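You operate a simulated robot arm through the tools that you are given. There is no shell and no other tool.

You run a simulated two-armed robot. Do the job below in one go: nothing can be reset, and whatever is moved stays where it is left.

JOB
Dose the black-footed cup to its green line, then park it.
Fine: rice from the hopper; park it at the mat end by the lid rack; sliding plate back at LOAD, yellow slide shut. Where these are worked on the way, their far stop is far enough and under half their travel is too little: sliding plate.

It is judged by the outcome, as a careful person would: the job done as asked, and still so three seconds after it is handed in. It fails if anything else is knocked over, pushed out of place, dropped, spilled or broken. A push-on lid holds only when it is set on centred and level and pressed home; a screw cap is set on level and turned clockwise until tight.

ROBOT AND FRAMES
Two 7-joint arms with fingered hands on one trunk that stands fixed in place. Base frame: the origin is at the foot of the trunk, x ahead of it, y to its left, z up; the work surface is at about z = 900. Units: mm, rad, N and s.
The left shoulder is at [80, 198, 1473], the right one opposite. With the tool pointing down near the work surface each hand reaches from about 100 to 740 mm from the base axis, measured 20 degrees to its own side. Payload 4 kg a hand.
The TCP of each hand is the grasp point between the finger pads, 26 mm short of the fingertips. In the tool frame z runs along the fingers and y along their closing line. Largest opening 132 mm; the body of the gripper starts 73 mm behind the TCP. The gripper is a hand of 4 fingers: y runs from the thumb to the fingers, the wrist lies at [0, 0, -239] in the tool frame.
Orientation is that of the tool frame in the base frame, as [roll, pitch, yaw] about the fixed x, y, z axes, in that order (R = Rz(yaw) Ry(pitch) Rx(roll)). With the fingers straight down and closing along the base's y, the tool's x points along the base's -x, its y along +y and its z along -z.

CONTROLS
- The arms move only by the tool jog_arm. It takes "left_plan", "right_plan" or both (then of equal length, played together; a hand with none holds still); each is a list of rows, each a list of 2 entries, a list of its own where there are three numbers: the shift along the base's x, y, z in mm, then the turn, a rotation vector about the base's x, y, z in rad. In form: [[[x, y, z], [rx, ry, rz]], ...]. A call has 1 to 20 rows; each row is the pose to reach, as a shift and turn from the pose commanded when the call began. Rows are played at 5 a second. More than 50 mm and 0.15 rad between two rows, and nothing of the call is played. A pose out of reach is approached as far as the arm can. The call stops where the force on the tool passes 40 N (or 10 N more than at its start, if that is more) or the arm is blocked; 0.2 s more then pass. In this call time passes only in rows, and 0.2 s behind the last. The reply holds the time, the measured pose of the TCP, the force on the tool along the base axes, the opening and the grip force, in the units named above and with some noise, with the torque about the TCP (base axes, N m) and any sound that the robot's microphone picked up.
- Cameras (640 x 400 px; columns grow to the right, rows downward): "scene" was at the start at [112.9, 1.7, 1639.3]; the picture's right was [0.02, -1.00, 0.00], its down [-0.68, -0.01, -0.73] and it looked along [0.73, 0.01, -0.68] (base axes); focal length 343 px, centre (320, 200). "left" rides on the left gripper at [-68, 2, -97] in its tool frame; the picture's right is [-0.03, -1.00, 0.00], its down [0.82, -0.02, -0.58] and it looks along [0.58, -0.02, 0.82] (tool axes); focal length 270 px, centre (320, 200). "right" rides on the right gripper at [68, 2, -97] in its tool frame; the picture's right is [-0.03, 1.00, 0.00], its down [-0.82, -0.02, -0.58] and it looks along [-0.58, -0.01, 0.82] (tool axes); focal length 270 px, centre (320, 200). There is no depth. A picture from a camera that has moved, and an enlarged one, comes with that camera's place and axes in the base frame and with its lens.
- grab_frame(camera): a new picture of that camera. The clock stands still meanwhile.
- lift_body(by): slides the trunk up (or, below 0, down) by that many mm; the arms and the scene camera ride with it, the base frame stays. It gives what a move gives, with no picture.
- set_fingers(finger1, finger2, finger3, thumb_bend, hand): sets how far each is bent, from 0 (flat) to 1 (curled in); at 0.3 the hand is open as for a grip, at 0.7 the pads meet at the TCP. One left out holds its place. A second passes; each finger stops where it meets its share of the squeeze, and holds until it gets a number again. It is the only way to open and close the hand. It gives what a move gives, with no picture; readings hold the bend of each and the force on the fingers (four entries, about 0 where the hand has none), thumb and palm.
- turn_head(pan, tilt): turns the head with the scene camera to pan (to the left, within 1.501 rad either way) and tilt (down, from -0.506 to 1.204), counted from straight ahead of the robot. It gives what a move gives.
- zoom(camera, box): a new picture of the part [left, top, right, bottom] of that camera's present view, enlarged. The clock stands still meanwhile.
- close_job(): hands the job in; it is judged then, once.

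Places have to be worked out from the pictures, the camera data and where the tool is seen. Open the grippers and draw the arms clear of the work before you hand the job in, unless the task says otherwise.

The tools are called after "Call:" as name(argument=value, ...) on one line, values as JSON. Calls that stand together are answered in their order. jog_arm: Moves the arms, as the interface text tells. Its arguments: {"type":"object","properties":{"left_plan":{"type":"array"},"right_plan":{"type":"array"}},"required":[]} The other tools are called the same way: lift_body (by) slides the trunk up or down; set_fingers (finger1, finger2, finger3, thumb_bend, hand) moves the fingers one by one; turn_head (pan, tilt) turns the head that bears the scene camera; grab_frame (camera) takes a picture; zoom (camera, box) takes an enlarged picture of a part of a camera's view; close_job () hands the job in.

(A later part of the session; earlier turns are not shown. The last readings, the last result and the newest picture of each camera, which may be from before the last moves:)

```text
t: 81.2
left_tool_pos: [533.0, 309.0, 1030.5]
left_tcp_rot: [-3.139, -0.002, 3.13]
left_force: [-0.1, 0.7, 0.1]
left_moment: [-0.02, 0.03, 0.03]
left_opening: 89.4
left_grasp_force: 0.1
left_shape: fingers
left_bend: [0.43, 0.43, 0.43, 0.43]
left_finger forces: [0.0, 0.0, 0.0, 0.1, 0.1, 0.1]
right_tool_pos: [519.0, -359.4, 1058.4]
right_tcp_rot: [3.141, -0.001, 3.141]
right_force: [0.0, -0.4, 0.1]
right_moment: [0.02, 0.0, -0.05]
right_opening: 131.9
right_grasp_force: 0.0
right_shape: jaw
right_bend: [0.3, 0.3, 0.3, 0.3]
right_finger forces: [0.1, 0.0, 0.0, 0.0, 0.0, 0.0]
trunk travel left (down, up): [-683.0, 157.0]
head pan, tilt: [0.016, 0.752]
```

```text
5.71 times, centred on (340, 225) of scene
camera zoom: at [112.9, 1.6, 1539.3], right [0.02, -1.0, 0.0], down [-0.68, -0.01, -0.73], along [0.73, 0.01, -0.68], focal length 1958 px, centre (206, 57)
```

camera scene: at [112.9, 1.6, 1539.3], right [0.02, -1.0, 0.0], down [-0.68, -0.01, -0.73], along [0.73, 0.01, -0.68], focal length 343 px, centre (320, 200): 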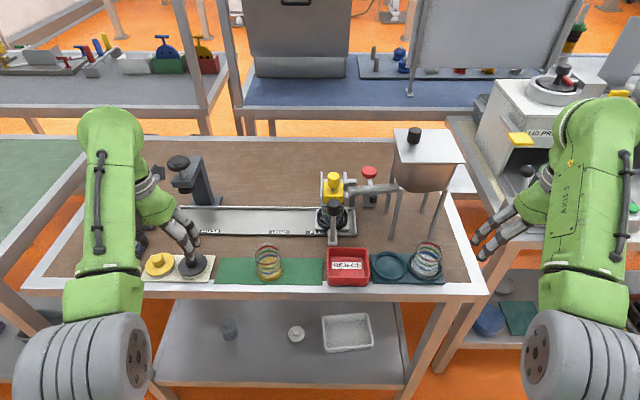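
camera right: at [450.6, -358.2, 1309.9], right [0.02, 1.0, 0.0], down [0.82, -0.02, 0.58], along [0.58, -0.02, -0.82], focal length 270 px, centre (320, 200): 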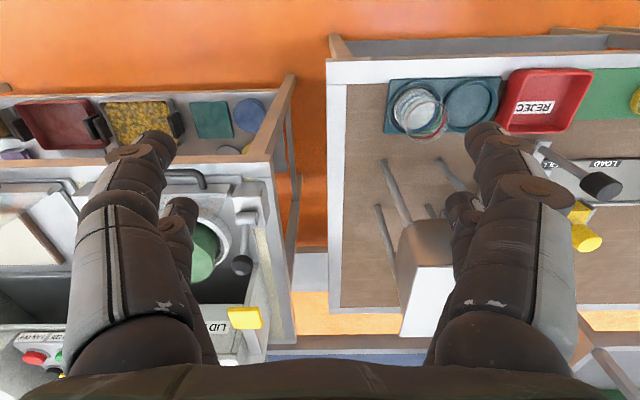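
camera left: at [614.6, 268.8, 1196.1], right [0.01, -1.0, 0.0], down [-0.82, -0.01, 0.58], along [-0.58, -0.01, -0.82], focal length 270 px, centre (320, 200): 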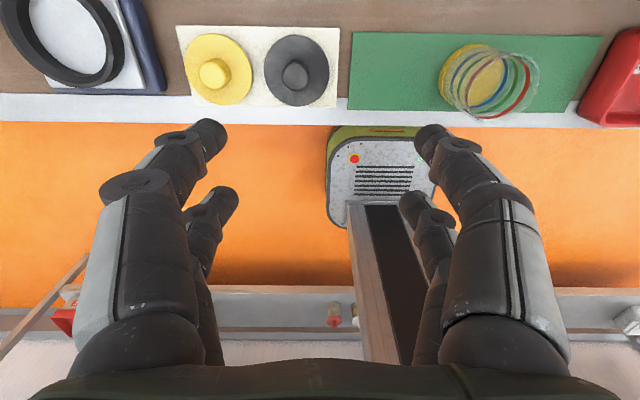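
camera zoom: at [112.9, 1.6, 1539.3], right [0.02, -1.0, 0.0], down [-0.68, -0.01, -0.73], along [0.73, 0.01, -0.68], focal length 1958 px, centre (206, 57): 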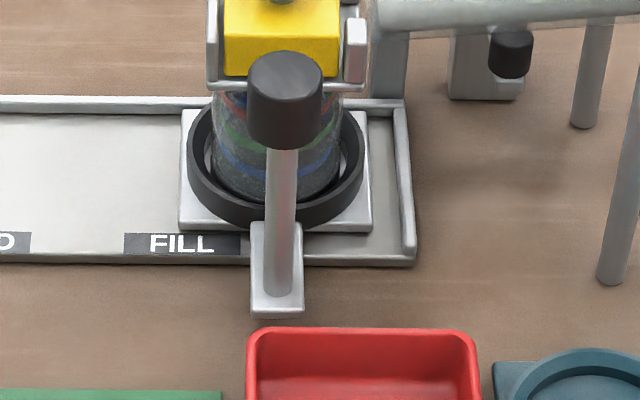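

The lower viewpoint shows the cup's coloured lines on both sides of the handle post. Now I'll bring the right hand, leaned forward, around the front of the hopper toward the gate, in two stages.

Call:
jog_arm(right_plan=[[[5, 40, 5], [0, -0.09, 0]], [[10, 80, 10], [0, -0.18, 0]], [[15, 120, 15], [0, -0.27, 0]], [[20, 160, 20], [0, -0.35, 0]]])

Call:
jog_arm(right_plan=[[[5, 42, 2], [0, 0, 0]], [[10, 84, 4], [0, 0, 0]], [[15, 126, 6], [0, 0, 0]], [[20, 168, 8], [0, 0, 0]]])

Call:
grab_frame(camera="right")

Call:
grab_frame(camera="scene")

```text
t: 82.2
left_tool_pos: [533.7, 309.7, 1029.6]
left_tcp_rot: [-3.138, -0.002, 3.13]
left_force: [0.0, -0.8, 0.5]
left_moment: [-0.01, 0.0, 0.02]
left_opening: 89.4
left_grasp_force: 0.0
left_shape: fingers
left_bend: [0.43, 0.43, 0.43, 0.43]
left_finger forces: [0.0, 0.1, 0.0, 0.0, 0.1, 0.0]
right_tool_pos: [539.0, -198.1, 1076.5]
right_tcp_rot: [-3.14, 0.349, -3.142]
right_force: [0.7, 0.1, -0.5]
right_moment: [-0.03, 0.05, 0.0]
right_opening: 132.1
right_grasp_force: 0.1
right_shape: jaw
right_bend: [0.3, 0.3, 0.3, 0.3]
right_finger forces: [0.0, 0.0, 0.0, 0.0, 0.0, 0.1]
right hand out of reach, approached as far as the arm can: row 1
trunk travel left (down, up): [-683.0, 157.0]
head pan, tilt: [0.016, 0.752]
```

```text
t: 83.2
left_tool_pos: [534.3, 310.1, 1029.2]
left_tcp_rot: [-3.138, -0.002, 3.131]
left_force: [-0.1, -0.3, -0.5]
left_moment: [0.01, -0.01, 0.0]
left_opening: 89.5
left_grasp_force: 0.1
left_shape: fingers
left_bend: [0.43, 0.43, 0.43, 0.43]
left_finger forces: [0.1, 0.0, 0.0, 0.0, 0.1, 0.0]
right_tool_pos: [559.0, -30.3, 1082.7]
right_tcp_rot: [-3.14, 0.349, 3.141]
right_force: [0.8, 0.4, -0.4]
right_moment: [-0.01, 0.0, -0.05]
right_opening: 131.8
right_grasp_force: 0.2
right_shape: jaw
right_bend: [0.3, 0.3, 0.3, 0.3]
right_finger forces: [0.0, 0.0, 0.0, 0.1, 0.0, 0.1]
trunk travel left (down, up): [-683.0, 157.0]
head pan, tilt: [0.016, 0.752]
```

```text
taken
camera right: at [462.8, -28.6, 1150.8], right [0.02, 1.0, 0.01], down [0.57, -0.02, 0.82], along [0.82, -0.02, -0.57], focal length 270 px, centre (320, 200)
```

right: 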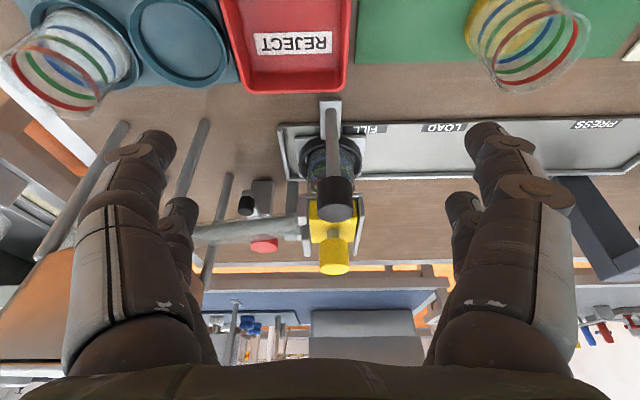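

```text
taken
camera scene: at [113.5, 3.4, 1539.2], right [0.02, -1.0, 0.0], down [-0.68, -0.01, -0.73], along [0.73, 0.01, -0.68], focal length 343 px, centre (320, 200)
```

scene: 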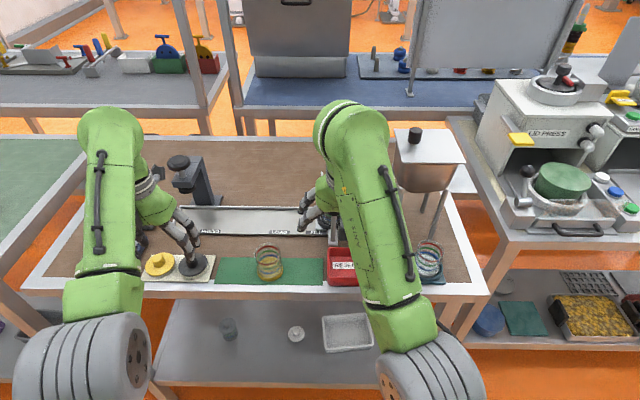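

The right hand is in place in front, leaned 0.35 rad. I'll narrow its opening so it clears the feed tube, then move forward above the handle to over the yellow knob.

Call:
set_fingers(hand="right", finger1=0.5, finger2=0.5, finger3=0.5, thumb_bend=0.5)

Call:
jog_arm(right_plan=[[[20, 4, 8], [0, 0, 0]], [[55, 8, 14], [0, 0, 0]], [[95, 8, 14], [0, 0, 0]]])

Call:
jog_arm(right_plan=[[[27, 0, 0], [0, 0, 0]], [[54, 0, 0], [0, 0, 0]]])

Call:
grab_frame(camera="right")

Call:
grab_frame(camera="scene")

```text
t: 84.2
left_tool_pos: [532.2, 309.4, 1030.4]
left_tcp_rot: [-3.14, -0.003, 3.131]
left_force: [0.9, 0.3, 0.3]
left_moment: [0.01, -0.01, 0.01]
left_opening: 89.0
left_grasp_force: 0.1
left_shape: fingers
left_bend: [0.43, 0.43, 0.43, 0.43]
left_finger forces: [0.0, 0.0, 0.0, 0.0, 0.0, 0.0]
right_tool_pos: [558.9, -31.8, 1083.9]
right_tcp_rot: [-3.141, 0.35, -3.14]
right_force: [-0.5, -0.3, 0.8]
right_moment: [-0.01, 0.02, 0.01]
right_opening: 66.6
right_grasp_force: 0.0
right_shape: fingers
right_bend: [0.5, 0.5, 0.5, 0.5]
right_finger forces: [0.0, 0.0, 0.1, 0.1, 0.0, 0.0]
trunk travel left (down, up): [-683.0, 157.0]
head pan, tilt: [0.016, 0.752]
```

```text
t: 85.0
left_tool_pos: [534.6, 308.6, 1028.8]
left_tcp_rot: [-3.14, -0.002, 3.132]
left_force: [-0.9, 0.2, -0.7]
left_moment: [-0.01, 0.0, 0.02]
left_opening: 89.2
left_grasp_force: 0.1
left_shape: fingers
left_bend: [0.43, 0.43, 0.43, 0.43]
left_finger forces: [0.1, 0.0, 0.1, 0.0, 0.0, 0.0]
right_tool_pos: [656.5, -23.9, 1098.3]
right_tcp_rot: [3.141, 0.348, 3.141]
right_force: [0.2, -0.5, -0.6]
right_moment: [0.03, 0.01, -0.02]
right_opening: 66.5
right_grasp_force: 0.1
right_shape: fingers
right_bend: [0.5, 0.5, 0.5, 0.5]
right_finger forces: [0.1, 0.0, 0.1, 0.1, 0.0, 0.0]
trunk travel left (down, up): [-683.0, 157.0]
head pan, tilt: [0.016, 0.752]
```

```text
t: 85.6
left_tool_pos: [535.3, 308.1, 1028.8]
left_tcp_rot: [-3.141, -0.003, 3.132]
left_force: [-0.3, 0.1, 0.4]
left_moment: [0.02, 0.01, 0.0]
left_opening: 89.3
left_grasp_force: 0.0
left_shape: fingers
left_bend: [0.43, 0.43, 0.43, 0.43]
left_finger forces: [0.0, 0.0, 0.0, 0.0, 0.1, 0.1]
right_tool_pos: [709.5, -24.7, 1097.1]
right_tcp_rot: [-3.141, 0.347, 3.141]
right_force: [-0.3, 0.4, 0.0]
right_moment: [0.01, -0.01, 0.01]
right_opening: 66.4
right_grasp_force: 0.2
right_shape: fingers
right_bend: [0.5, 0.5, 0.5, 0.5]
right_finger forces: [0.0, 0.0, 0.0, 0.1, 0.0, 0.0]
trunk travel left (down, up): [-683.0, 157.0]
head pan, tilt: [0.016, 0.752]
```

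```text
taken
camera right: at [613.1, -22.8, 1164.8], right [0.02, 1.0, 0.01], down [0.57, -0.02, 0.82], along [0.82, -0.01, -0.57], focal length 270 px, centre (320, 200)
```

right: 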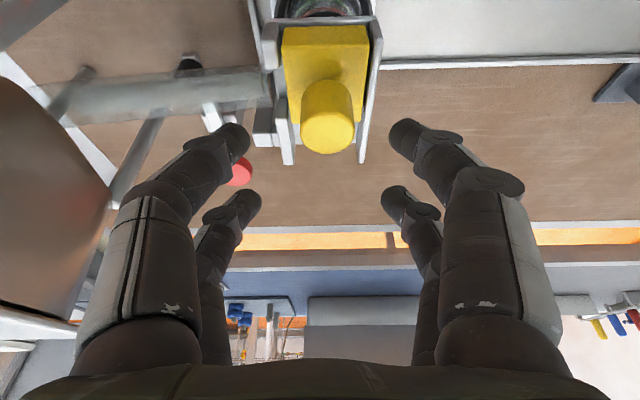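

```text
taken
camera scene: at [115.4, 2.0, 1539.0], right [0.02, -1.0, 0.0], down [-0.68, -0.01, -0.73], along [0.73, 0.01, -0.68], focal length 343 px, centre (320, 200)
```

scene: 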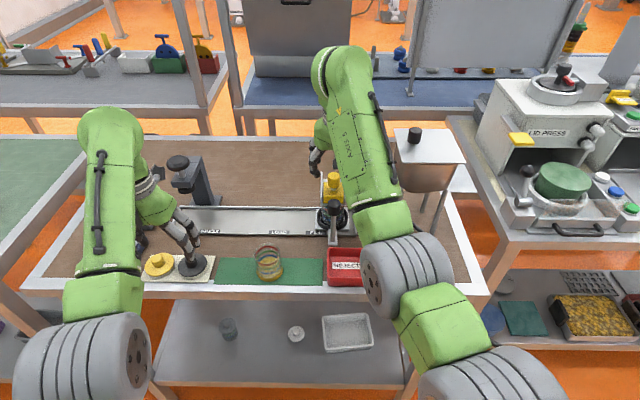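

The scene camera now sees both gate and cup with the right arm out of the way. I'll zoom in the right camera to locate the knob relative to the fingers before lowering.

Call:
zoom(camera="right", box=[220, 0, 440, 240])

Call:
zoom(camera="scene", box=[290, 130, 380, 250])

```text
1.67 times, centred on (330, 120) of right
camera zoom: at [613.1, -22.8, 1164.8], right [0.02, 1.0, 0.01], down [0.57, -0.02, 0.82], along [0.82, -0.01, -0.57], focal length 450 px, centre (303, 333)
```

zoom: 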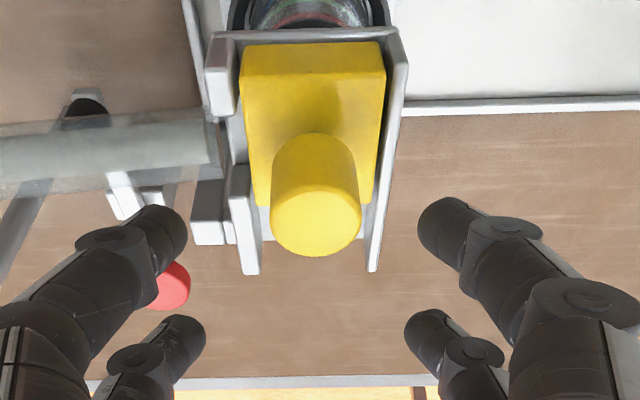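

```text
3.33 times, centred on (335, 190) of scene
camera zoom: at [115.4, 2.0, 1539.0], right [0.02, -1.0, 0.0], down [-0.68, -0.01, -0.73], along [0.73, 0.01, -0.68], focal length 1142 px, centre (270, 233)
```

zoom: 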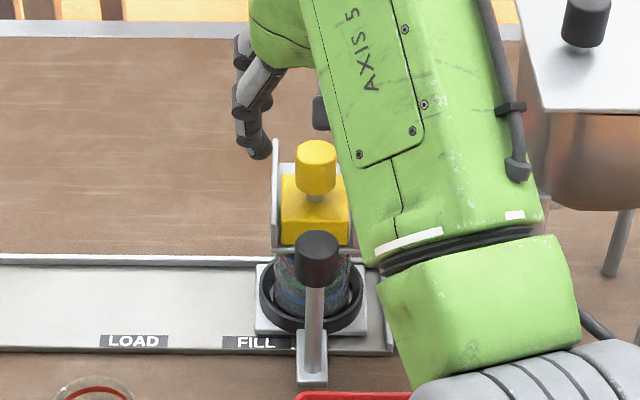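

Triangulation now puts the knob's top centre at about (698, -20, 1069). I'll centre the right hand on it and lower so the knob sits between all four fingers.

Call:
jog_arm(right_plan=[[[-10, 4, 0], [0, 0, 0]], [[-10, 4, -18], [0, 0, 0]], [[-10, 4, -34], [0, 0, 0]]])

Call:
grab_frame(camera="right")

Call:
zoom(camera="scene", box=[290, 140, 380, 240])

```text
t: 86.4
left_tool_pos: [532.8, 308.0, 1029.7]
left_tcp_rot: [-3.139, -0.004, 3.131]
left_force: [0.8, 0.5, 0.1]
left_moment: [-0.01, 0.01, -0.01]
left_opening: 89.4
left_grasp_force: 0.1
left_shape: fingers
left_bend: [0.43, 0.43, 0.43, 0.43]
left_finger forces: [0.1, 0.0, 0.0, 0.1, 0.0, 0.0]
right_tool_pos: [698.2, -20.2, 1064.7]
right_tcp_rot: [3.141, 0.348, -3.14]
right_force: [-0.4, -0.7, 0.2]
right_moment: [-0.03, 0.0, 0.01]
right_opening: 66.1
right_grasp_force: 0.1
right_shape: fingers
right_bend: [0.5, 0.5, 0.5, 0.5]
right_finger forces: [0.1, 0.0, 0.0, 0.1, 0.1, 0.0]
trunk travel left (down, up): [-683.0, 157.0]
head pan, tilt: [0.016, 0.752]
```

```text
taken
camera right: at [601.7, -19.3, 1132.1], right [0.02, 1.0, 0.01], down [0.57, -0.02, 0.82], along [0.82, -0.01, -0.57], focal length 270 px, centre (320, 200)
```

right: 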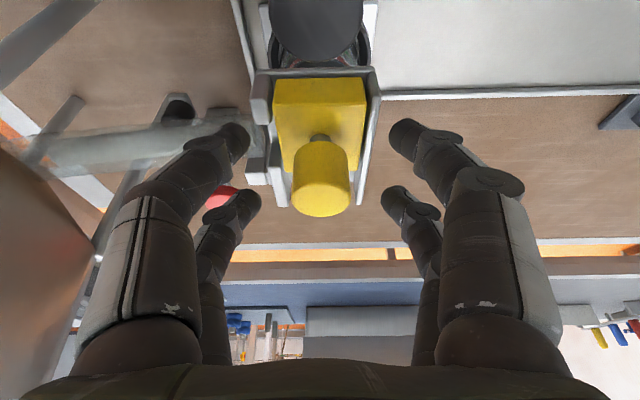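

```text
4.00 times, centred on (335, 190) of scene
camera zoom: at [113.2, 1.4, 1539.3], right [0.02, -1.0, 0.0], down [-0.68, -0.01, -0.73], along [0.73, 0.01, -0.68], focal length 1370 px, centre (260, 240)
```

zoom: 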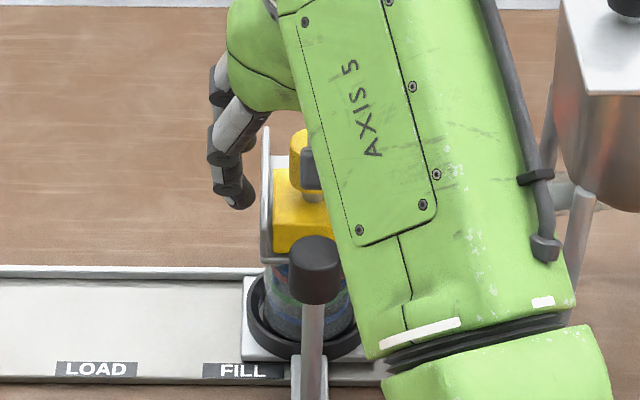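

The knob is centred between the finger pairs. I'll close the right hand around it.

Call:
set_fingers(hand="right", finger1=0.66, finger2=0.66, finger3=0.66, thumb_bend=0.66)

Call:
zoom(camera="right", box=[200, 0, 440, 260])

Call:
zoom(camera="scene", box=[290, 170, 380, 240])

```text
t: 87.4
left_tool_pos: [533.7, 308.9, 1030.6]
left_tcp_rot: [-3.14, 0.0, 3.135]
left_force: [-0.5, -0.3, -0.4]
left_moment: [-0.01, 0.0, 0.03]
left_opening: 89.0
left_grasp_force: 0.1
left_shape: fingers
left_bend: [0.43, 0.43, 0.43, 0.43]
left_finger forces: [0.1, 0.0, 0.1, 0.0, 0.1, 0.1]
right_tool_pos: [699.1, -20.2, 1064.3]
right_tcp_rot: [-3.141, 0.349, -3.14]
right_force: [-0.4, -0.3, 0.1]
right_moment: [0.01, -0.02, 0.0]
right_opening: 13.8
right_grasp_force: 0.1
right_shape: fingers
right_bend: [0.66, 0.66, 0.66, 0.66]
right_finger forces: [0.1, 0.0, 0.0, 0.0, 0.0, 0.0]
trunk travel left (down, up): [-683.0, 157.0]
head pan, tilt: [0.016, 0.752]
```

```text
1.54 times, centred on (320, 130) of right
camera zoom: at [601.5, -19.0, 1132.4], right [0.02, 1.0, 0.01], down [0.57, -0.02, 0.82], along [0.82, -0.01, -0.57], focal length 416 px, centre (320, 308)
```

zoom: 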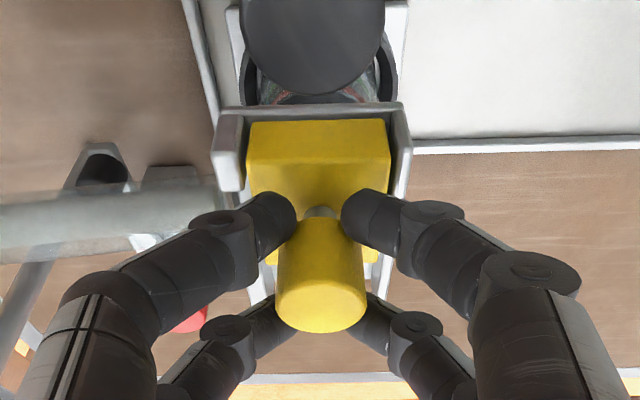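

```text
5.71 times, centred on (335, 205) of scene
camera zoom: at [113.0, 1.8, 1539.2], right [0.02, -1.0, 0.0], down [-0.68, -0.01, -0.73], along [0.73, 0.01, -0.68], focal length 1958 px, centre (234, 171)
```

zoom: 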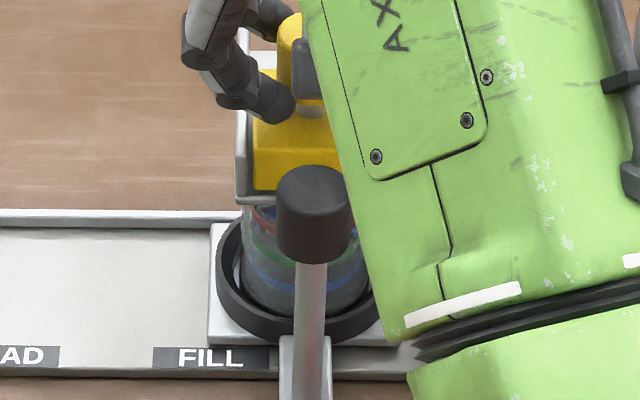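

The knob is caged between front and rear finger pairs. I'll close fully, then make a short trial opening of about 20 mm and return at once, to learn the flow.

Call:
set_fingers(hand="right", finger1=0.7, finger2=0.7, finger3=0.7, thumb_bend=0.7)

Call:
jog_arm(right_plan=[[[10, 0, 0], [0, 0, 0]], [[22, 0, 0], [0, 0, 0]], [[10, 0, 0], [0, 0, 0]], [[0, 0, 0], [0, 0, 0]], [[-5, 0, 0], [0, 0, 0]]])

Call:
zoom(camera="scene", box=[290, 170, 380, 240])

Call:
zoom(camera="right", box=[200, 0, 440, 260])

```text
t: 88.4
left_tool_pos: [532.8, 308.6, 1030.2]
left_tcp_rot: [-3.14, -0.003, 3.132]
left_force: [0.0, 0.1, -0.2]
left_moment: [0.01, -0.05, 0.0]
left_opening: 89.4
left_grasp_force: 0.0
left_shape: fingers
left_bend: [0.43, 0.43, 0.43, 0.43]
left_finger forces: [0.0, 0.0, 0.0, 0.0, 0.1, 0.0]
right_tool_pos: [697.5, -20.9, 1064.0]
right_tcp_rot: [3.14, 0.349, 3.141]
right_force: [-0.8, -0.6, -1.0]
right_moment: [-0.03, 0.03, 0.01]
right_opening: 6.5
right_grasp_force: 2.4
right_shape: fingers
right_bend: [0.68, 0.68, 0.69, 0.69]
right_finger forces: [1.3, 0.9, 0.9, 0.1, 1.3, 0.1]
trunk travel left (down, up): [-683.0, 157.0]
head pan, tilt: [0.016, 0.752]
```

```text
t: 89.6
left_tool_pos: [535.6, 307.9, 1029.3]
left_tcp_rot: [-3.14, -0.004, 3.13]
left_force: [0.5, -0.1, 0.1]
left_moment: [0.0, 0.07, 0.02]
left_opening: 89.4
left_grasp_force: 0.1
left_shape: fingers
left_bend: [0.43, 0.43, 0.43, 0.43]
left_finger forces: [0.0, 0.0, 0.1, 0.0, 0.1, 0.1]
right_tool_pos: [695.5, -21.5, 1065.7]
right_tcp_rot: [-3.14, 0.352, -3.142]
right_force: [14.5, 2.2, 3.1]
right_moment: [0.0, -0.19, -0.01]
right_opening: 3.0
right_grasp_force: 6.6
right_shape: fingers
right_bend: [0.69, 0.68, 0.69, 0.7]
right_finger forces: [0.6, 7.2, 5.6, 0.1, 0.3, 0.0]
trunk travel left (down, up): [-683.0, 157.0]
head pan, tilt: [0.016, 0.752]
```

```text
5.71 times, centred on (335, 205) of scene
camera zoom: at [116.8, 1.9, 1539.1], right [0.02, -1.0, 0.0], down [-0.68, -0.01, -0.73], along [0.73, 0.01, -0.68], focal length 1958 px, centre (234, 171)
```

zoom: 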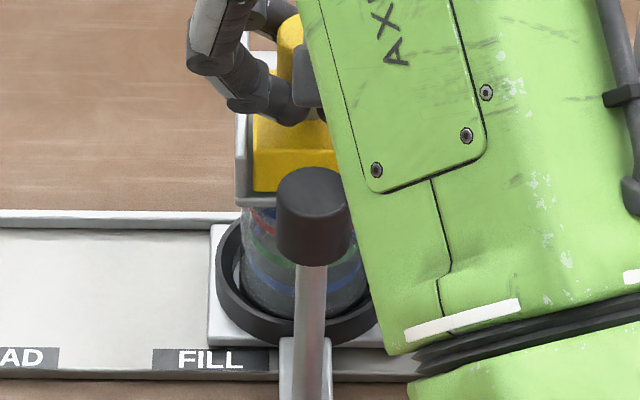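

```text
1.54 times, centred on (320, 130) of right
camera zoom: at [599.4, -19.3, 1132.4], right [0.02, 1.0, 0.01], down [0.57, -0.02, 0.82], along [0.82, -0.02, -0.57], focal length 416 px, centre (320, 308)
```

zoom: 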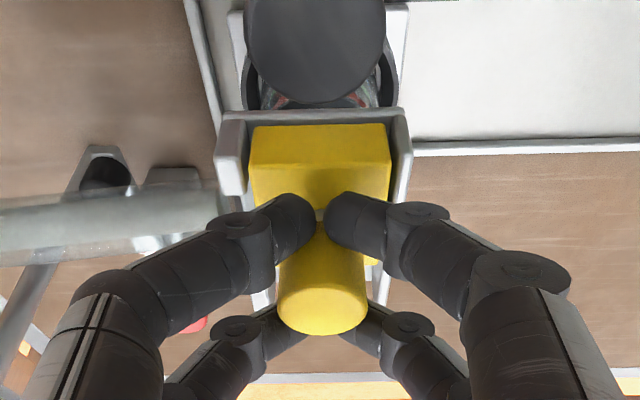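

The slide moves freely and shuts against its stop at TCP x≈697 (14 N at the end). I see no rice yet, so I'll try a longer stroke of about 32 mm, briefly.

Call:
jog_arm(right_plan=[[[18, 0, 0], [0, 0, 0]], [[34, 0, 0], [0, 0, 0]], [[18, 0, 0], [0, 0, 0]], [[2, 0, 0], [0, 0, 0]], [[-2, 0, 0], [0, 0, 0]]])

Call:
zoom(camera="scene", box=[300, 195, 370, 240])

Call:
zoom(camera="right", box=[200, 0, 440, 260])

```text
t: 90.8
left_tool_pos: [536.7, 307.8, 1027.9]
left_tcp_rot: [-3.14, -0.004, 3.132]
left_force: [-0.9, -0.7, -0.1]
left_moment: [-0.04, -0.02, -0.01]
left_opening: 89.2
left_grasp_force: 0.0
left_shape: fingers
left_bend: [0.43, 0.43, 0.43, 0.43]
left_finger forces: [0.0, 0.1, 0.1, 0.1, 0.0, 0.0]
right_tool_pos: [694.5, -22.4, 1064.6]
right_tcp_rot: [3.141, 0.355, -3.139]
right_force: [26.9, 1.4, 3.3]
right_moment: [0.01, -0.44, -0.08]
right_opening: 1.1
right_grasp_force: 11.2
right_shape: fingers
right_bend: [0.7, 0.67, 0.68, 0.7]
right_finger forces: [0.1, 14.9, 7.9, 0.1, 0.1, 0.0]
trunk travel left (down, up): [-683.0, 157.0]
head pan, tilt: [0.016, 0.752]
```

```text
8.89 times, centred on (335, 218) of scene
camera zoom: at [117.6, 2.0, 1539.0], right [0.02, -1.0, 0.0], down [-0.68, -0.01, -0.73], along [0.73, 0.01, -0.69], focal length 3046 px, centre (187, 44)
```

zoom: 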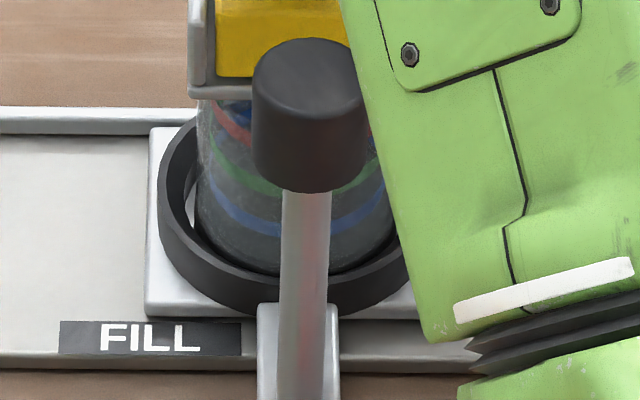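

```text
1.54 times, centred on (320, 130) of right
camera zoom: at [597.5, -19.7, 1131.9], right [0.02, 1.0, 0.01], down [0.57, -0.02, 0.82], along [0.82, -0.02, -0.57], focal length 416 px, centre (320, 308)
```

zoom: 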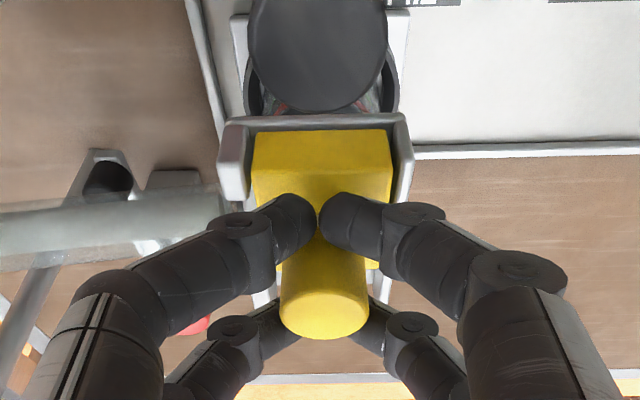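

I still see no rice, and I'm pressing the shut stop harder than needed (27 N). I'll now open further, about 42 mm, take pictures with the clock stopped, and be ready to shut at once.

Call:
jog_arm(right_plan=[[[25, 0, 0], [0, 0, 0]], [[49, 0, 0], [0, 0, 0]]])

Call:
zoom(camera="right", box=[200, 0, 440, 260])

Call:
zoom(camera="scene", box=[300, 185, 390, 240])

```text
t: 91.4
left_tool_pos: [533.5, 309.4, 1028.7]
left_tcp_rot: [-3.138, -0.001, 3.131]
left_force: [-0.4, 0.3, 0.7]
left_moment: [0.01, 0.01, 0.0]
left_opening: 89.3
left_grasp_force: 0.1
left_shape: fingers
left_bend: [0.43, 0.43, 0.43, 0.43]
left_finger forces: [0.1, 0.1, 0.1, 0.1, 0.0, 0.0]
right_tool_pos: [738.1, -19.2, 1062.6]
right_tcp_rot: [-3.14, 0.345, 3.141]
right_force: [-7.1, 1.1, -0.8]
right_moment: [0.01, 0.22, 0.0]
right_opening: 2.8
right_grasp_force: 5.4
right_shape: fingers
right_bend: [0.7, 0.69, 0.69, 0.7]
right_finger forces: [5.6, 1.2, 0.9, 0.0, 3.3, 0.1]
trunk travel left (down, up): [-683.0, 157.0]
head pan, tilt: [0.016, 0.752]
```

```text
1.54 times, centred on (320, 130) of right
camera zoom: at [642.1, -18.9, 1130.7], right [0.02, 1.0, 0.01], down [0.57, -0.02, 0.82], along [0.82, -0.01, -0.57], focal length 416 px, centre (320, 308)
```

zoom: 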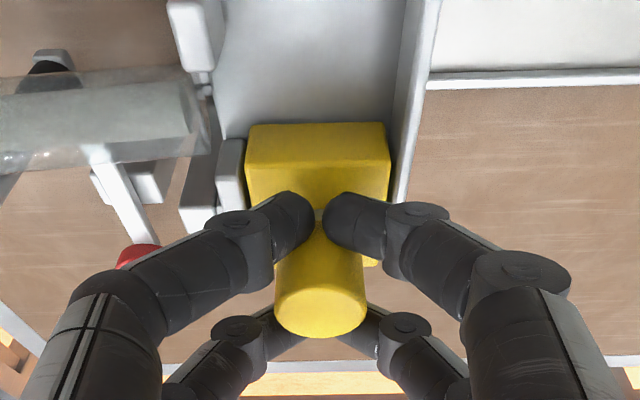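

```text
7.11 times, centred on (345, 212) of scene
camera zoom: at [113.9, 2.3, 1539.1], right [0.02, -1.0, 0.0], down [-0.68, -0.01, -0.73], along [0.73, 0.01, -0.68], focal length 2436 px, centre (142, 111)
```

zoom: 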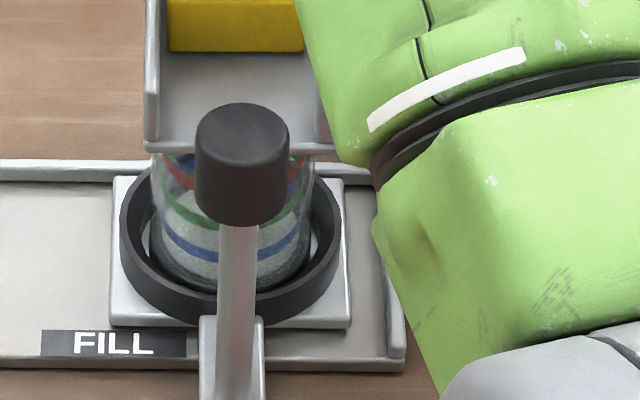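

Rice is now in the cup. The clock is stopped, so I'll take one closer look at the level before the next move.

Call:
zoom(camera="scene", box=[315, 200, 350, 230])

Call:
zoom(camera="scene", box=[320, 195, 345, 220])

```text
13.33 times, centred on (332, 215) of scene
camera zoom: at [113.9, 2.3, 1539.1], right [0.02, -1.0, 0.0], down [-0.68, -0.01, -0.73], along [0.73, 0.01, -0.68], focal length 4568 px, centre (153, 0)
```

zoom: 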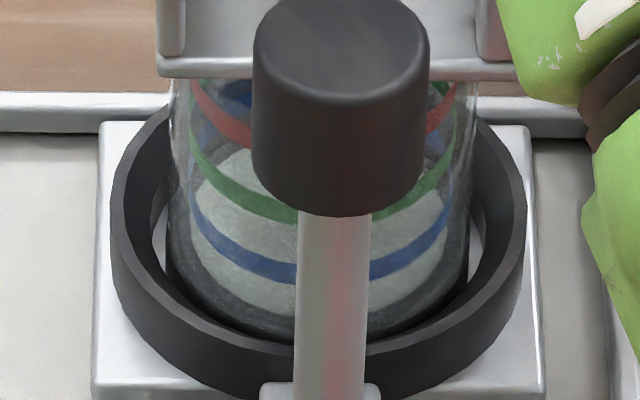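

```text
16.00 times, centred on (332, 208) of scene
camera zoom: at [113.9, 2.3, 1539.1], right [0.02, -1.0, 0.0], down [-0.68, -0.01, -0.73], along [0.73, 0.01, -0.68], focal length 5482 px, centre (120, 80)
```

zoom: 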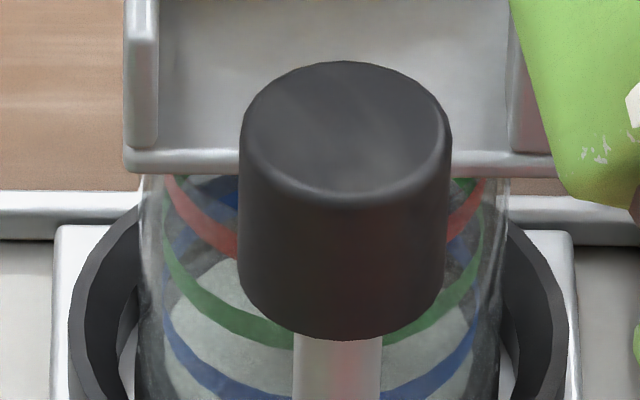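

The white disc is only a shallow layer (level z≈928, against blue ≈940 and green ≈954), so rice flows at near-full opening. I'll shut the slide now and measure what this pulse delivered.

Call:
jog_arm(right_plan=[[[-30, 0, 0], [0, 0, 0]], [[-46, 0, 0], [0, 0, 0]]])

Call:
zoom(camera="scene", box=[315, 200, 350, 230])

Call:
zoom(camera="right", box=[200, 0, 440, 260])

```text
t: 92.0
left_tool_pos: [534.9, 309.4, 1029.2]
left_tcp_rot: [-3.139, -0.002, 3.134]
left_force: [0.3, -0.1, 0.2]
left_moment: [-0.01, 0.04, -0.02]
left_opening: 89.3
left_grasp_force: 0.0
left_shape: fingers
left_bend: [0.43, 0.43, 0.43, 0.43]
left_finger forces: [0.0, 0.1, 0.0, 0.0, 0.0, 0.0]
right_tool_pos: [695.9, -20.1, 1064.0]
right_tcp_rot: [3.141, 0.349, -3.141]
right_force: [3.7, -0.7, 2.6]
right_moment: [0.0, -0.05, -0.02]
right_opening: 1.7
right_grasp_force: 4.5
right_shape: fingers
right_bend: [0.7, 0.68, 0.68, 0.7]
right_finger forces: [1.5, 3.7, 2.9, 0.0, 0.7, 0.0]
trunk travel left (down, up): [-683.0, 157.0]
head pan, tilt: [0.016, 0.752]
```

```text
13.33 times, centred on (332, 215) of scene
camera zoom: at [117.0, 2.1, 1539.0], right [0.02, -1.0, 0.0], down [-0.68, -0.01, -0.73], along [0.73, 0.01, -0.68], focal length 4568 px, centre (153, 0)
```

zoom: 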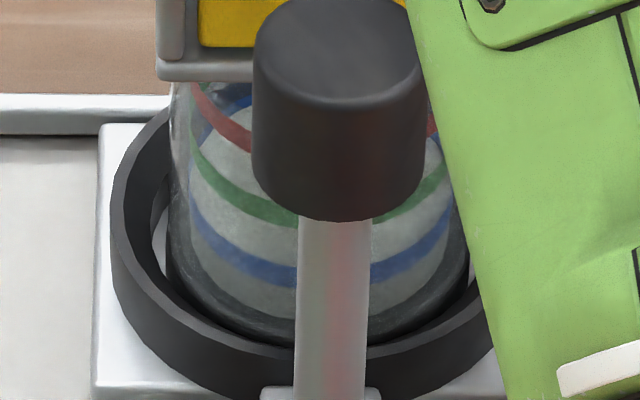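

```text
1.54 times, centred on (320, 130) of right
camera zoom: at [599.8, -19.3, 1131.5], right [0.02, 1.0, 0.01], down [0.57, -0.02, 0.82], along [0.82, -0.01, -0.57], focal length 416 px, centre (320, 308)
```

zoom: 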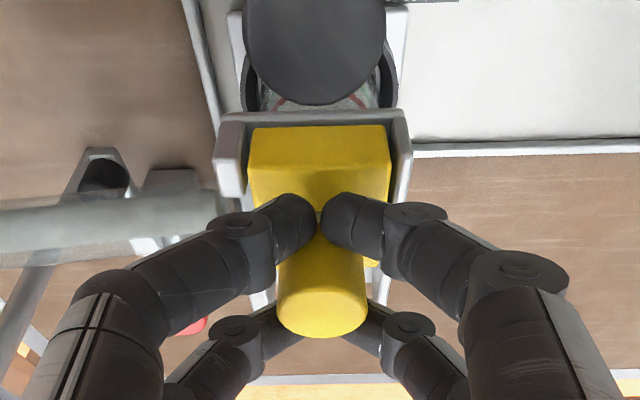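

That pulse raised the level to about the blue line (z≈939), roughly 11 mm, and the slide is shut again. I'll repeat the same pulse, which should stop a little short of green.

Call:
jog_arm(right_plan=[[[22, 0, 0], [0, 0, 0]], [[46, 0, 0], [0, 0, 0]], [[46, 0, 0], [0, 0, 0]], [[16, 0, 0], [0, 0, 0]], [[0, 0, 0], [0, 0, 0]]])

Call:
zoom(camera="scene", box=[315, 200, 350, 230])

Call:
zoom(camera="right", box=[280, 0, 380, 80])

```text
t: 93.2
left_tool_pos: [534.8, 309.5, 1028.1]
left_tcp_rot: [-3.141, -0.003, 3.13]
left_force: [-0.1, -0.7, 0.1]
left_moment: [0.0, -0.03, 0.0]
left_opening: 89.3
left_grasp_force: 0.0
left_shape: fingers
left_bend: [0.43, 0.43, 0.43, 0.43]
left_finger forces: [0.1, 0.0, 0.0, 0.0, 0.0, 0.0]
right_tool_pos: [696.8, -20.3, 1065.6]
right_tcp_rot: [-3.14, 0.35, -3.141]
right_force: [4.4, -0.1, 6.6]
right_moment: [-0.01, -0.13, -0.06]
right_opening: 1.5
right_grasp_force: 5.0
right_shape: fingers
right_bend: [0.7, 0.68, 0.68, 0.7]
right_finger forces: [1.6, 4.2, 3.5, 0.0, 0.7, 0.1]
trunk travel left (down, up): [-683.0, 157.0]
head pan, tilt: [0.016, 0.752]
```

```text
13.33 times, centred on (332, 215) of scene
camera zoom: at [116.4, 1.9, 1539.1], right [0.02, -1.0, 0.0], down [-0.68, -0.01, -0.73], along [0.73, 0.01, -0.68], focal length 4568 px, centre (153, 0)
```

zoom: 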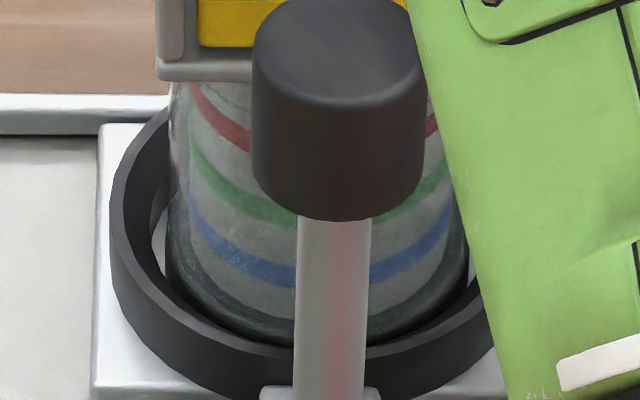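

```text
5.00 times, centred on (330, 40) of right
camera zoom: at [599.6, -19.3, 1132.9], right [0.02, 1.0, 0.01], down [0.57, -0.02, 0.82], along [0.82, -0.01, -0.57], focal length 1351 px, centre (270, 1000)
```

zoom: 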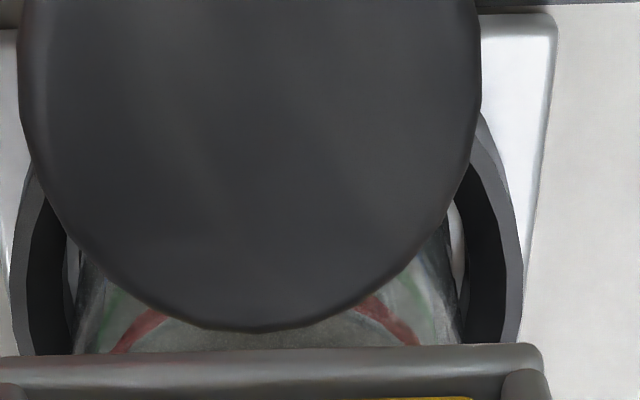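

The level has risen well toward green. I'll zoom tightly on the visible left side of the cup to find the rice surface relative to the green line.

Call:
zoom(camera="scene", box=[326, 204, 340, 224])

Call:
zoom(camera="scene", box=[334, 204, 348, 224])

```text
16.00 times, centred on (333, 214) of scene
camera zoom: at [116.4, 1.9, 1539.1], right [0.02, -1.0, 0.0], down [-0.68, -0.01, -0.73], along [0.73, 0.01, -0.68], focal length 5482 px, centre (112, -24)
```

zoom: 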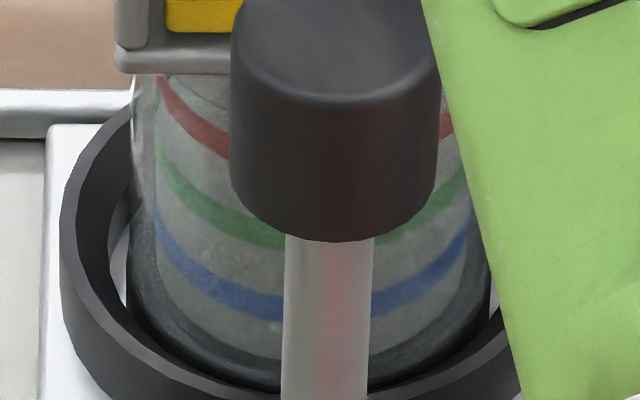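

```text
16.00 times, centred on (341, 214) of scene
camera zoom: at [116.4, 1.9, 1539.1], right [0.02, -1.0, 0.0], down [-0.68, -0.01, -0.73], along [0.73, 0.01, -0.68], focal length 5482 px, centre (-16, -24)
```

zoom: 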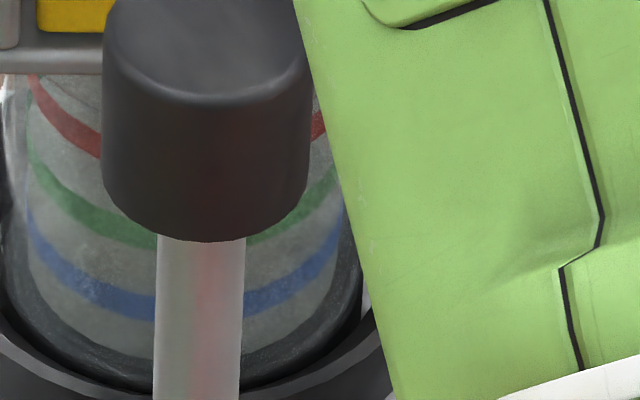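

I can't separate the rice top from its side at this angle. I'll release the slide (shut), lift the right hand away, and use its camera for a low side view of the cup.

Call:
set_fingers(hand="right", finger1=0.5, finger2=0.5, finger3=0.5, thumb_bend=0.5)

Call:
jog_arm(right_plan=[[[2, 0, 15], [0, 0, 0]], [[2, 0, 34], [0, 0, 0]], [[-35, -2, 34], [0, 0, 0]], [[-75, -4, 34], [0, 0, 0]]])

Call:
zoom(camera="right", box=[220, 0, 440, 240])

```text
t: 94.2
left_tool_pos: [532.7, 309.5, 1030.0]
left_tcp_rot: [-3.14, 0.001, 3.131]
left_force: [-0.7, 0.8, -0.2]
left_moment: [-0.01, 0.0, 0.01]
left_opening: 89.0
left_grasp_force: 0.1
left_shape: fingers
left_bend: [0.43, 0.43, 0.43, 0.43]
left_finger forces: [0.1, 0.0, 0.0, 0.0, 0.0, 0.0]
right_tool_pos: [692.2, -20.8, 1065.0]
right_tcp_rot: [3.142, 0.35, 3.141]
right_force: [0.3, -0.3, 0.0]
right_moment: [0.02, 0.0, 0.01]
right_opening: 65.4
right_grasp_force: 0.1
right_shape: fingers
right_bend: [0.5, 0.5, 0.5, 0.5]
right_finger forces: [0.0, 0.1, 0.0, 0.0, 0.1, 0.0]
trunk travel left (down, up): [-683.0, 157.0]
head pan, tilt: [0.016, 0.752]
```

```text
t: 95.2
left_tool_pos: [530.8, 308.7, 1031.6]
left_tcp_rot: [-3.14, 0.001, 3.133]
left_force: [-0.6, -0.5, 0.4]
left_moment: [-0.04, -0.03, -0.02]
left_opening: 89.3
left_grasp_force: 0.0
left_shape: fingers
left_bend: [0.43, 0.43, 0.43, 0.43]
left_finger forces: [0.0, 0.0, 0.0, 0.0, 0.0, 0.0]
right_tool_pos: [616.7, -23.4, 1099.1]
right_tcp_rot: [-3.141, 0.352, 3.141]
right_force: [0.0, 0.0, -0.7]
right_moment: [-0.02, 0.0, 0.01]
right_opening: 65.2
right_grasp_force: 0.0
right_shape: fingers
right_bend: [0.5, 0.5, 0.5, 0.5]
right_finger forces: [0.0, 0.1, 0.0, 0.0, 0.0, 0.0]
trunk travel left (down, up): [-683.0, 157.0]
head pan, tilt: [0.016, 0.752]
```

```text
1.67 times, centred on (330, 120) of right
camera zoom: at [519.9, -22.9, 1167.0], right [0.02, 1.0, 0.01], down [0.57, -0.02, 0.82], along [0.82, -0.01, -0.57], focal length 450 px, centre (303, 333)
```

zoom: 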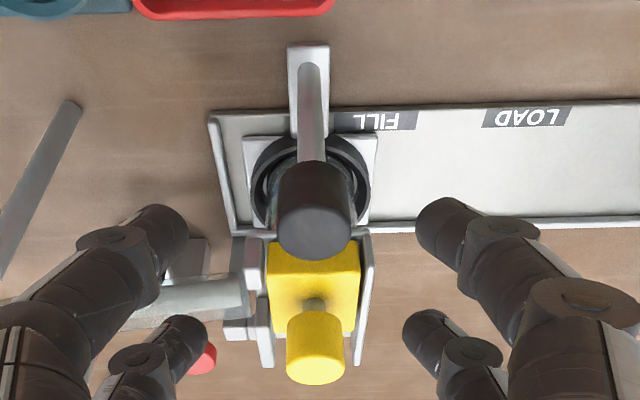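

The slide is shut (block fully forward). I'll now swing the right hand to the right-front and turn it toward the cup for a low view.

Call:
jog_arm(right_plan=[[[-6, -14, -4], [0.0165, -0.0585, 0.109]], [[-12, -28, -8], [0.033, -0.117, 0.218]], [[-16, -42, -14], [0.0495, -0.1755, 0.327]]])

Call:
jog_arm(right_plan=[[[-3, -14, -10], [0.0165, -0.0585, 0.109]], [[-5, -28, -25], [0.033, -0.117, 0.218]]])

Call:
grab_frame(camera="right")

```text
t: 96.0
left_tool_pos: [531.5, 308.8, 1029.4]
left_tcp_rot: [-3.139, -0.001, 3.134]
left_force: [-0.1, -0.2, 0.0]
left_moment: [-0.03, -0.03, 0.01]
left_opening: 89.5
left_grasp_force: 0.1
left_shape: fingers
left_bend: [0.43, 0.43, 0.43, 0.43]
left_finger forces: [0.0, 0.1, 0.0, 0.1, 0.0, 0.1]
right_tool_pos: [602.1, -66.2, 1086.3]
right_tcp_rot: [3.117, 0.53, -2.822]
right_force: [-0.1, -0.3, 0.6]
right_moment: [0.01, 0.02, 0.01]
right_opening: 65.5
right_grasp_force: 0.1
right_shape: fingers
right_bend: [0.5, 0.5, 0.5, 0.5]
right_finger forces: [0.1, 0.0, 0.1, 0.0, 0.1, 0.1]
trunk travel left (down, up): [-683.0, 157.0]
head pan, tilt: [0.016, 0.752]
```

```text
t: 96.6
left_tool_pos: [532.7, 308.0, 1029.8]
left_tcp_rot: [-3.141, -0.002, 3.131]
left_force: [0.8, 0.3, 0.1]
left_moment: [-0.04, -0.04, -0.03]
left_opening: 89.2
left_grasp_force: 0.1
left_shape: fingers
left_bend: [0.43, 0.43, 0.43, 0.43]
left_finger forces: [0.1, 0.1, 0.0, 0.0, 0.1, 0.0]
right_tool_pos: [597.0, -95.2, 1060.5]
right_tcp_rot: [3.14, 0.649, -2.592]
right_force: [-0.3, -0.1, 0.3]
right_moment: [-0.02, 0.02, 0.02]
right_opening: 65.5
right_grasp_force: 0.1
right_shape: fingers
right_bend: [0.5, 0.5, 0.5, 0.5]
right_finger forces: [0.0, 0.0, 0.0, 0.0, 0.0, 0.0]
trunk travel left (down, up): [-683.0, 157.0]
head pan, tilt: [0.016, 0.752]
```

```text
taken
camera right: at [500.6, -153.6, 1095.6], right [-0.51, 0.86, 0.02], down [0.27, 0.14, 0.95], along [0.82, 0.49, -0.3], focal length 270 px, centre (320, 200)
```

right: 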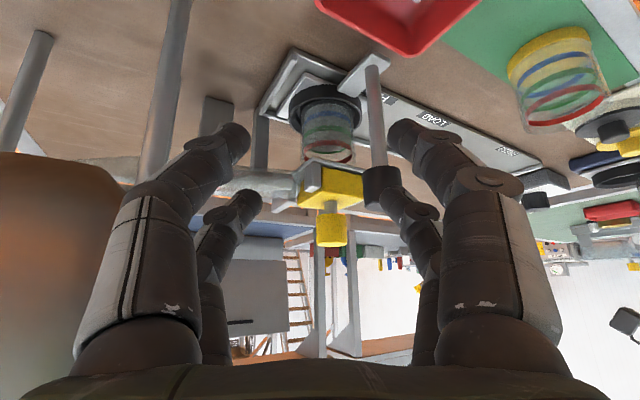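

This gives a clear side view of the cup (image upside down). I'll zoom in on it.

Call:
zoom(camera="right", box=[285, 80, 375, 170])

Call:
zoom(camera="right", box=[305, 95, 350, 165])

```text
4.44 times, centred on (330, 125) of right
camera zoom: at [500.6, -153.6, 1095.6], right [-0.51, 0.86, 0.02], down [0.27, 0.14, 0.95], along [0.82, 0.49, -0.3], focal length 1201 px, centre (276, 533)
```

zoom: 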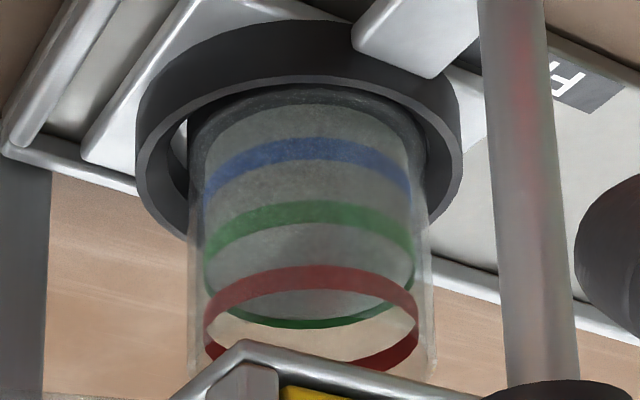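

```text
5.71 times, centred on (328, 130) of right
camera zoom: at [500.6, -153.6, 1095.6], right [-0.51, 0.86, 0.02], down [0.27, 0.14, 0.95], along [0.82, 0.49, -0.3], focal length 1544 px, centre (277, 600)
```

zoom: 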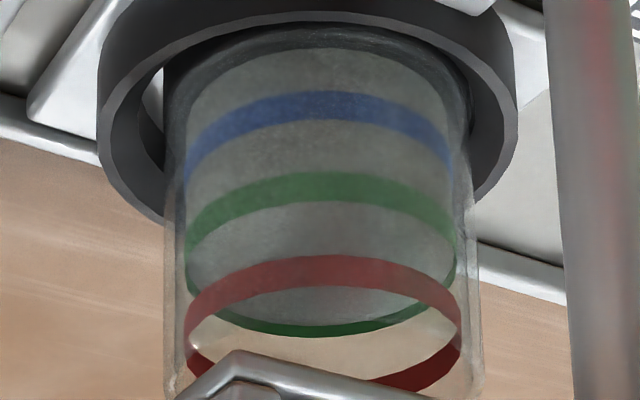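

In this side view the rice surface meets the back wall within the green band itself. I'll zoom in once more to confirm before finishing the dosing.

Call:
zoom(camera="right", box=[308, 125, 348, 160])

Call:
zoom(camera="right", box=[280, 140, 390, 260])

```text
11.43 times, centred on (328, 142) of right
camera zoom: at [500.6, -153.6, 1095.6], right [-0.51, 0.86, 0.02], down [0.27, 0.14, 0.95], along [0.82, 0.49, -0.3], focal length 3089 px, centre (229, 857)
```

zoom: 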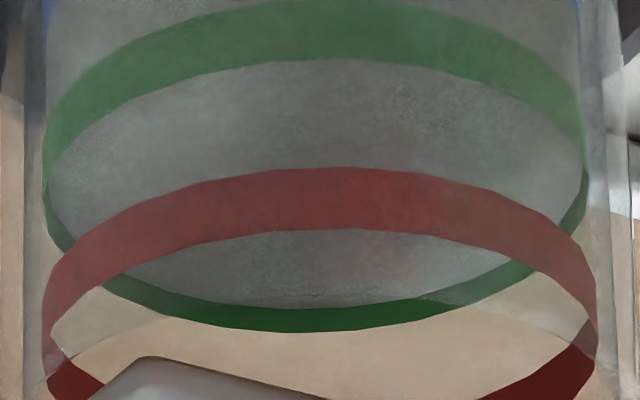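

```text
3.33 times, centred on (335, 200) of right
camera zoom: at [500.6, -153.6, 1095.6], right [-0.51, 0.86, 0.02], down [0.27, 0.14, 0.95], along [0.82, 0.49, -0.3], focal length 901 px, centre (270, 200)
```

zoom: 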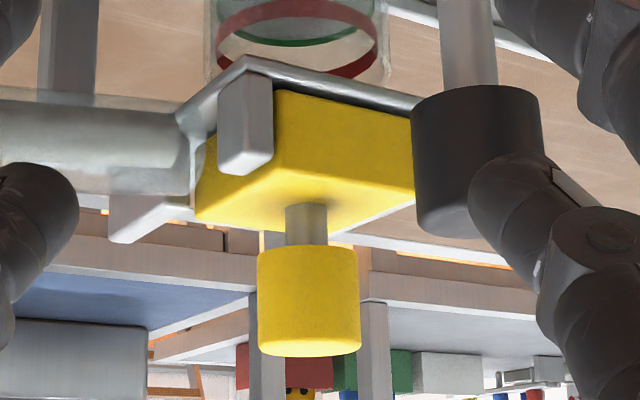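

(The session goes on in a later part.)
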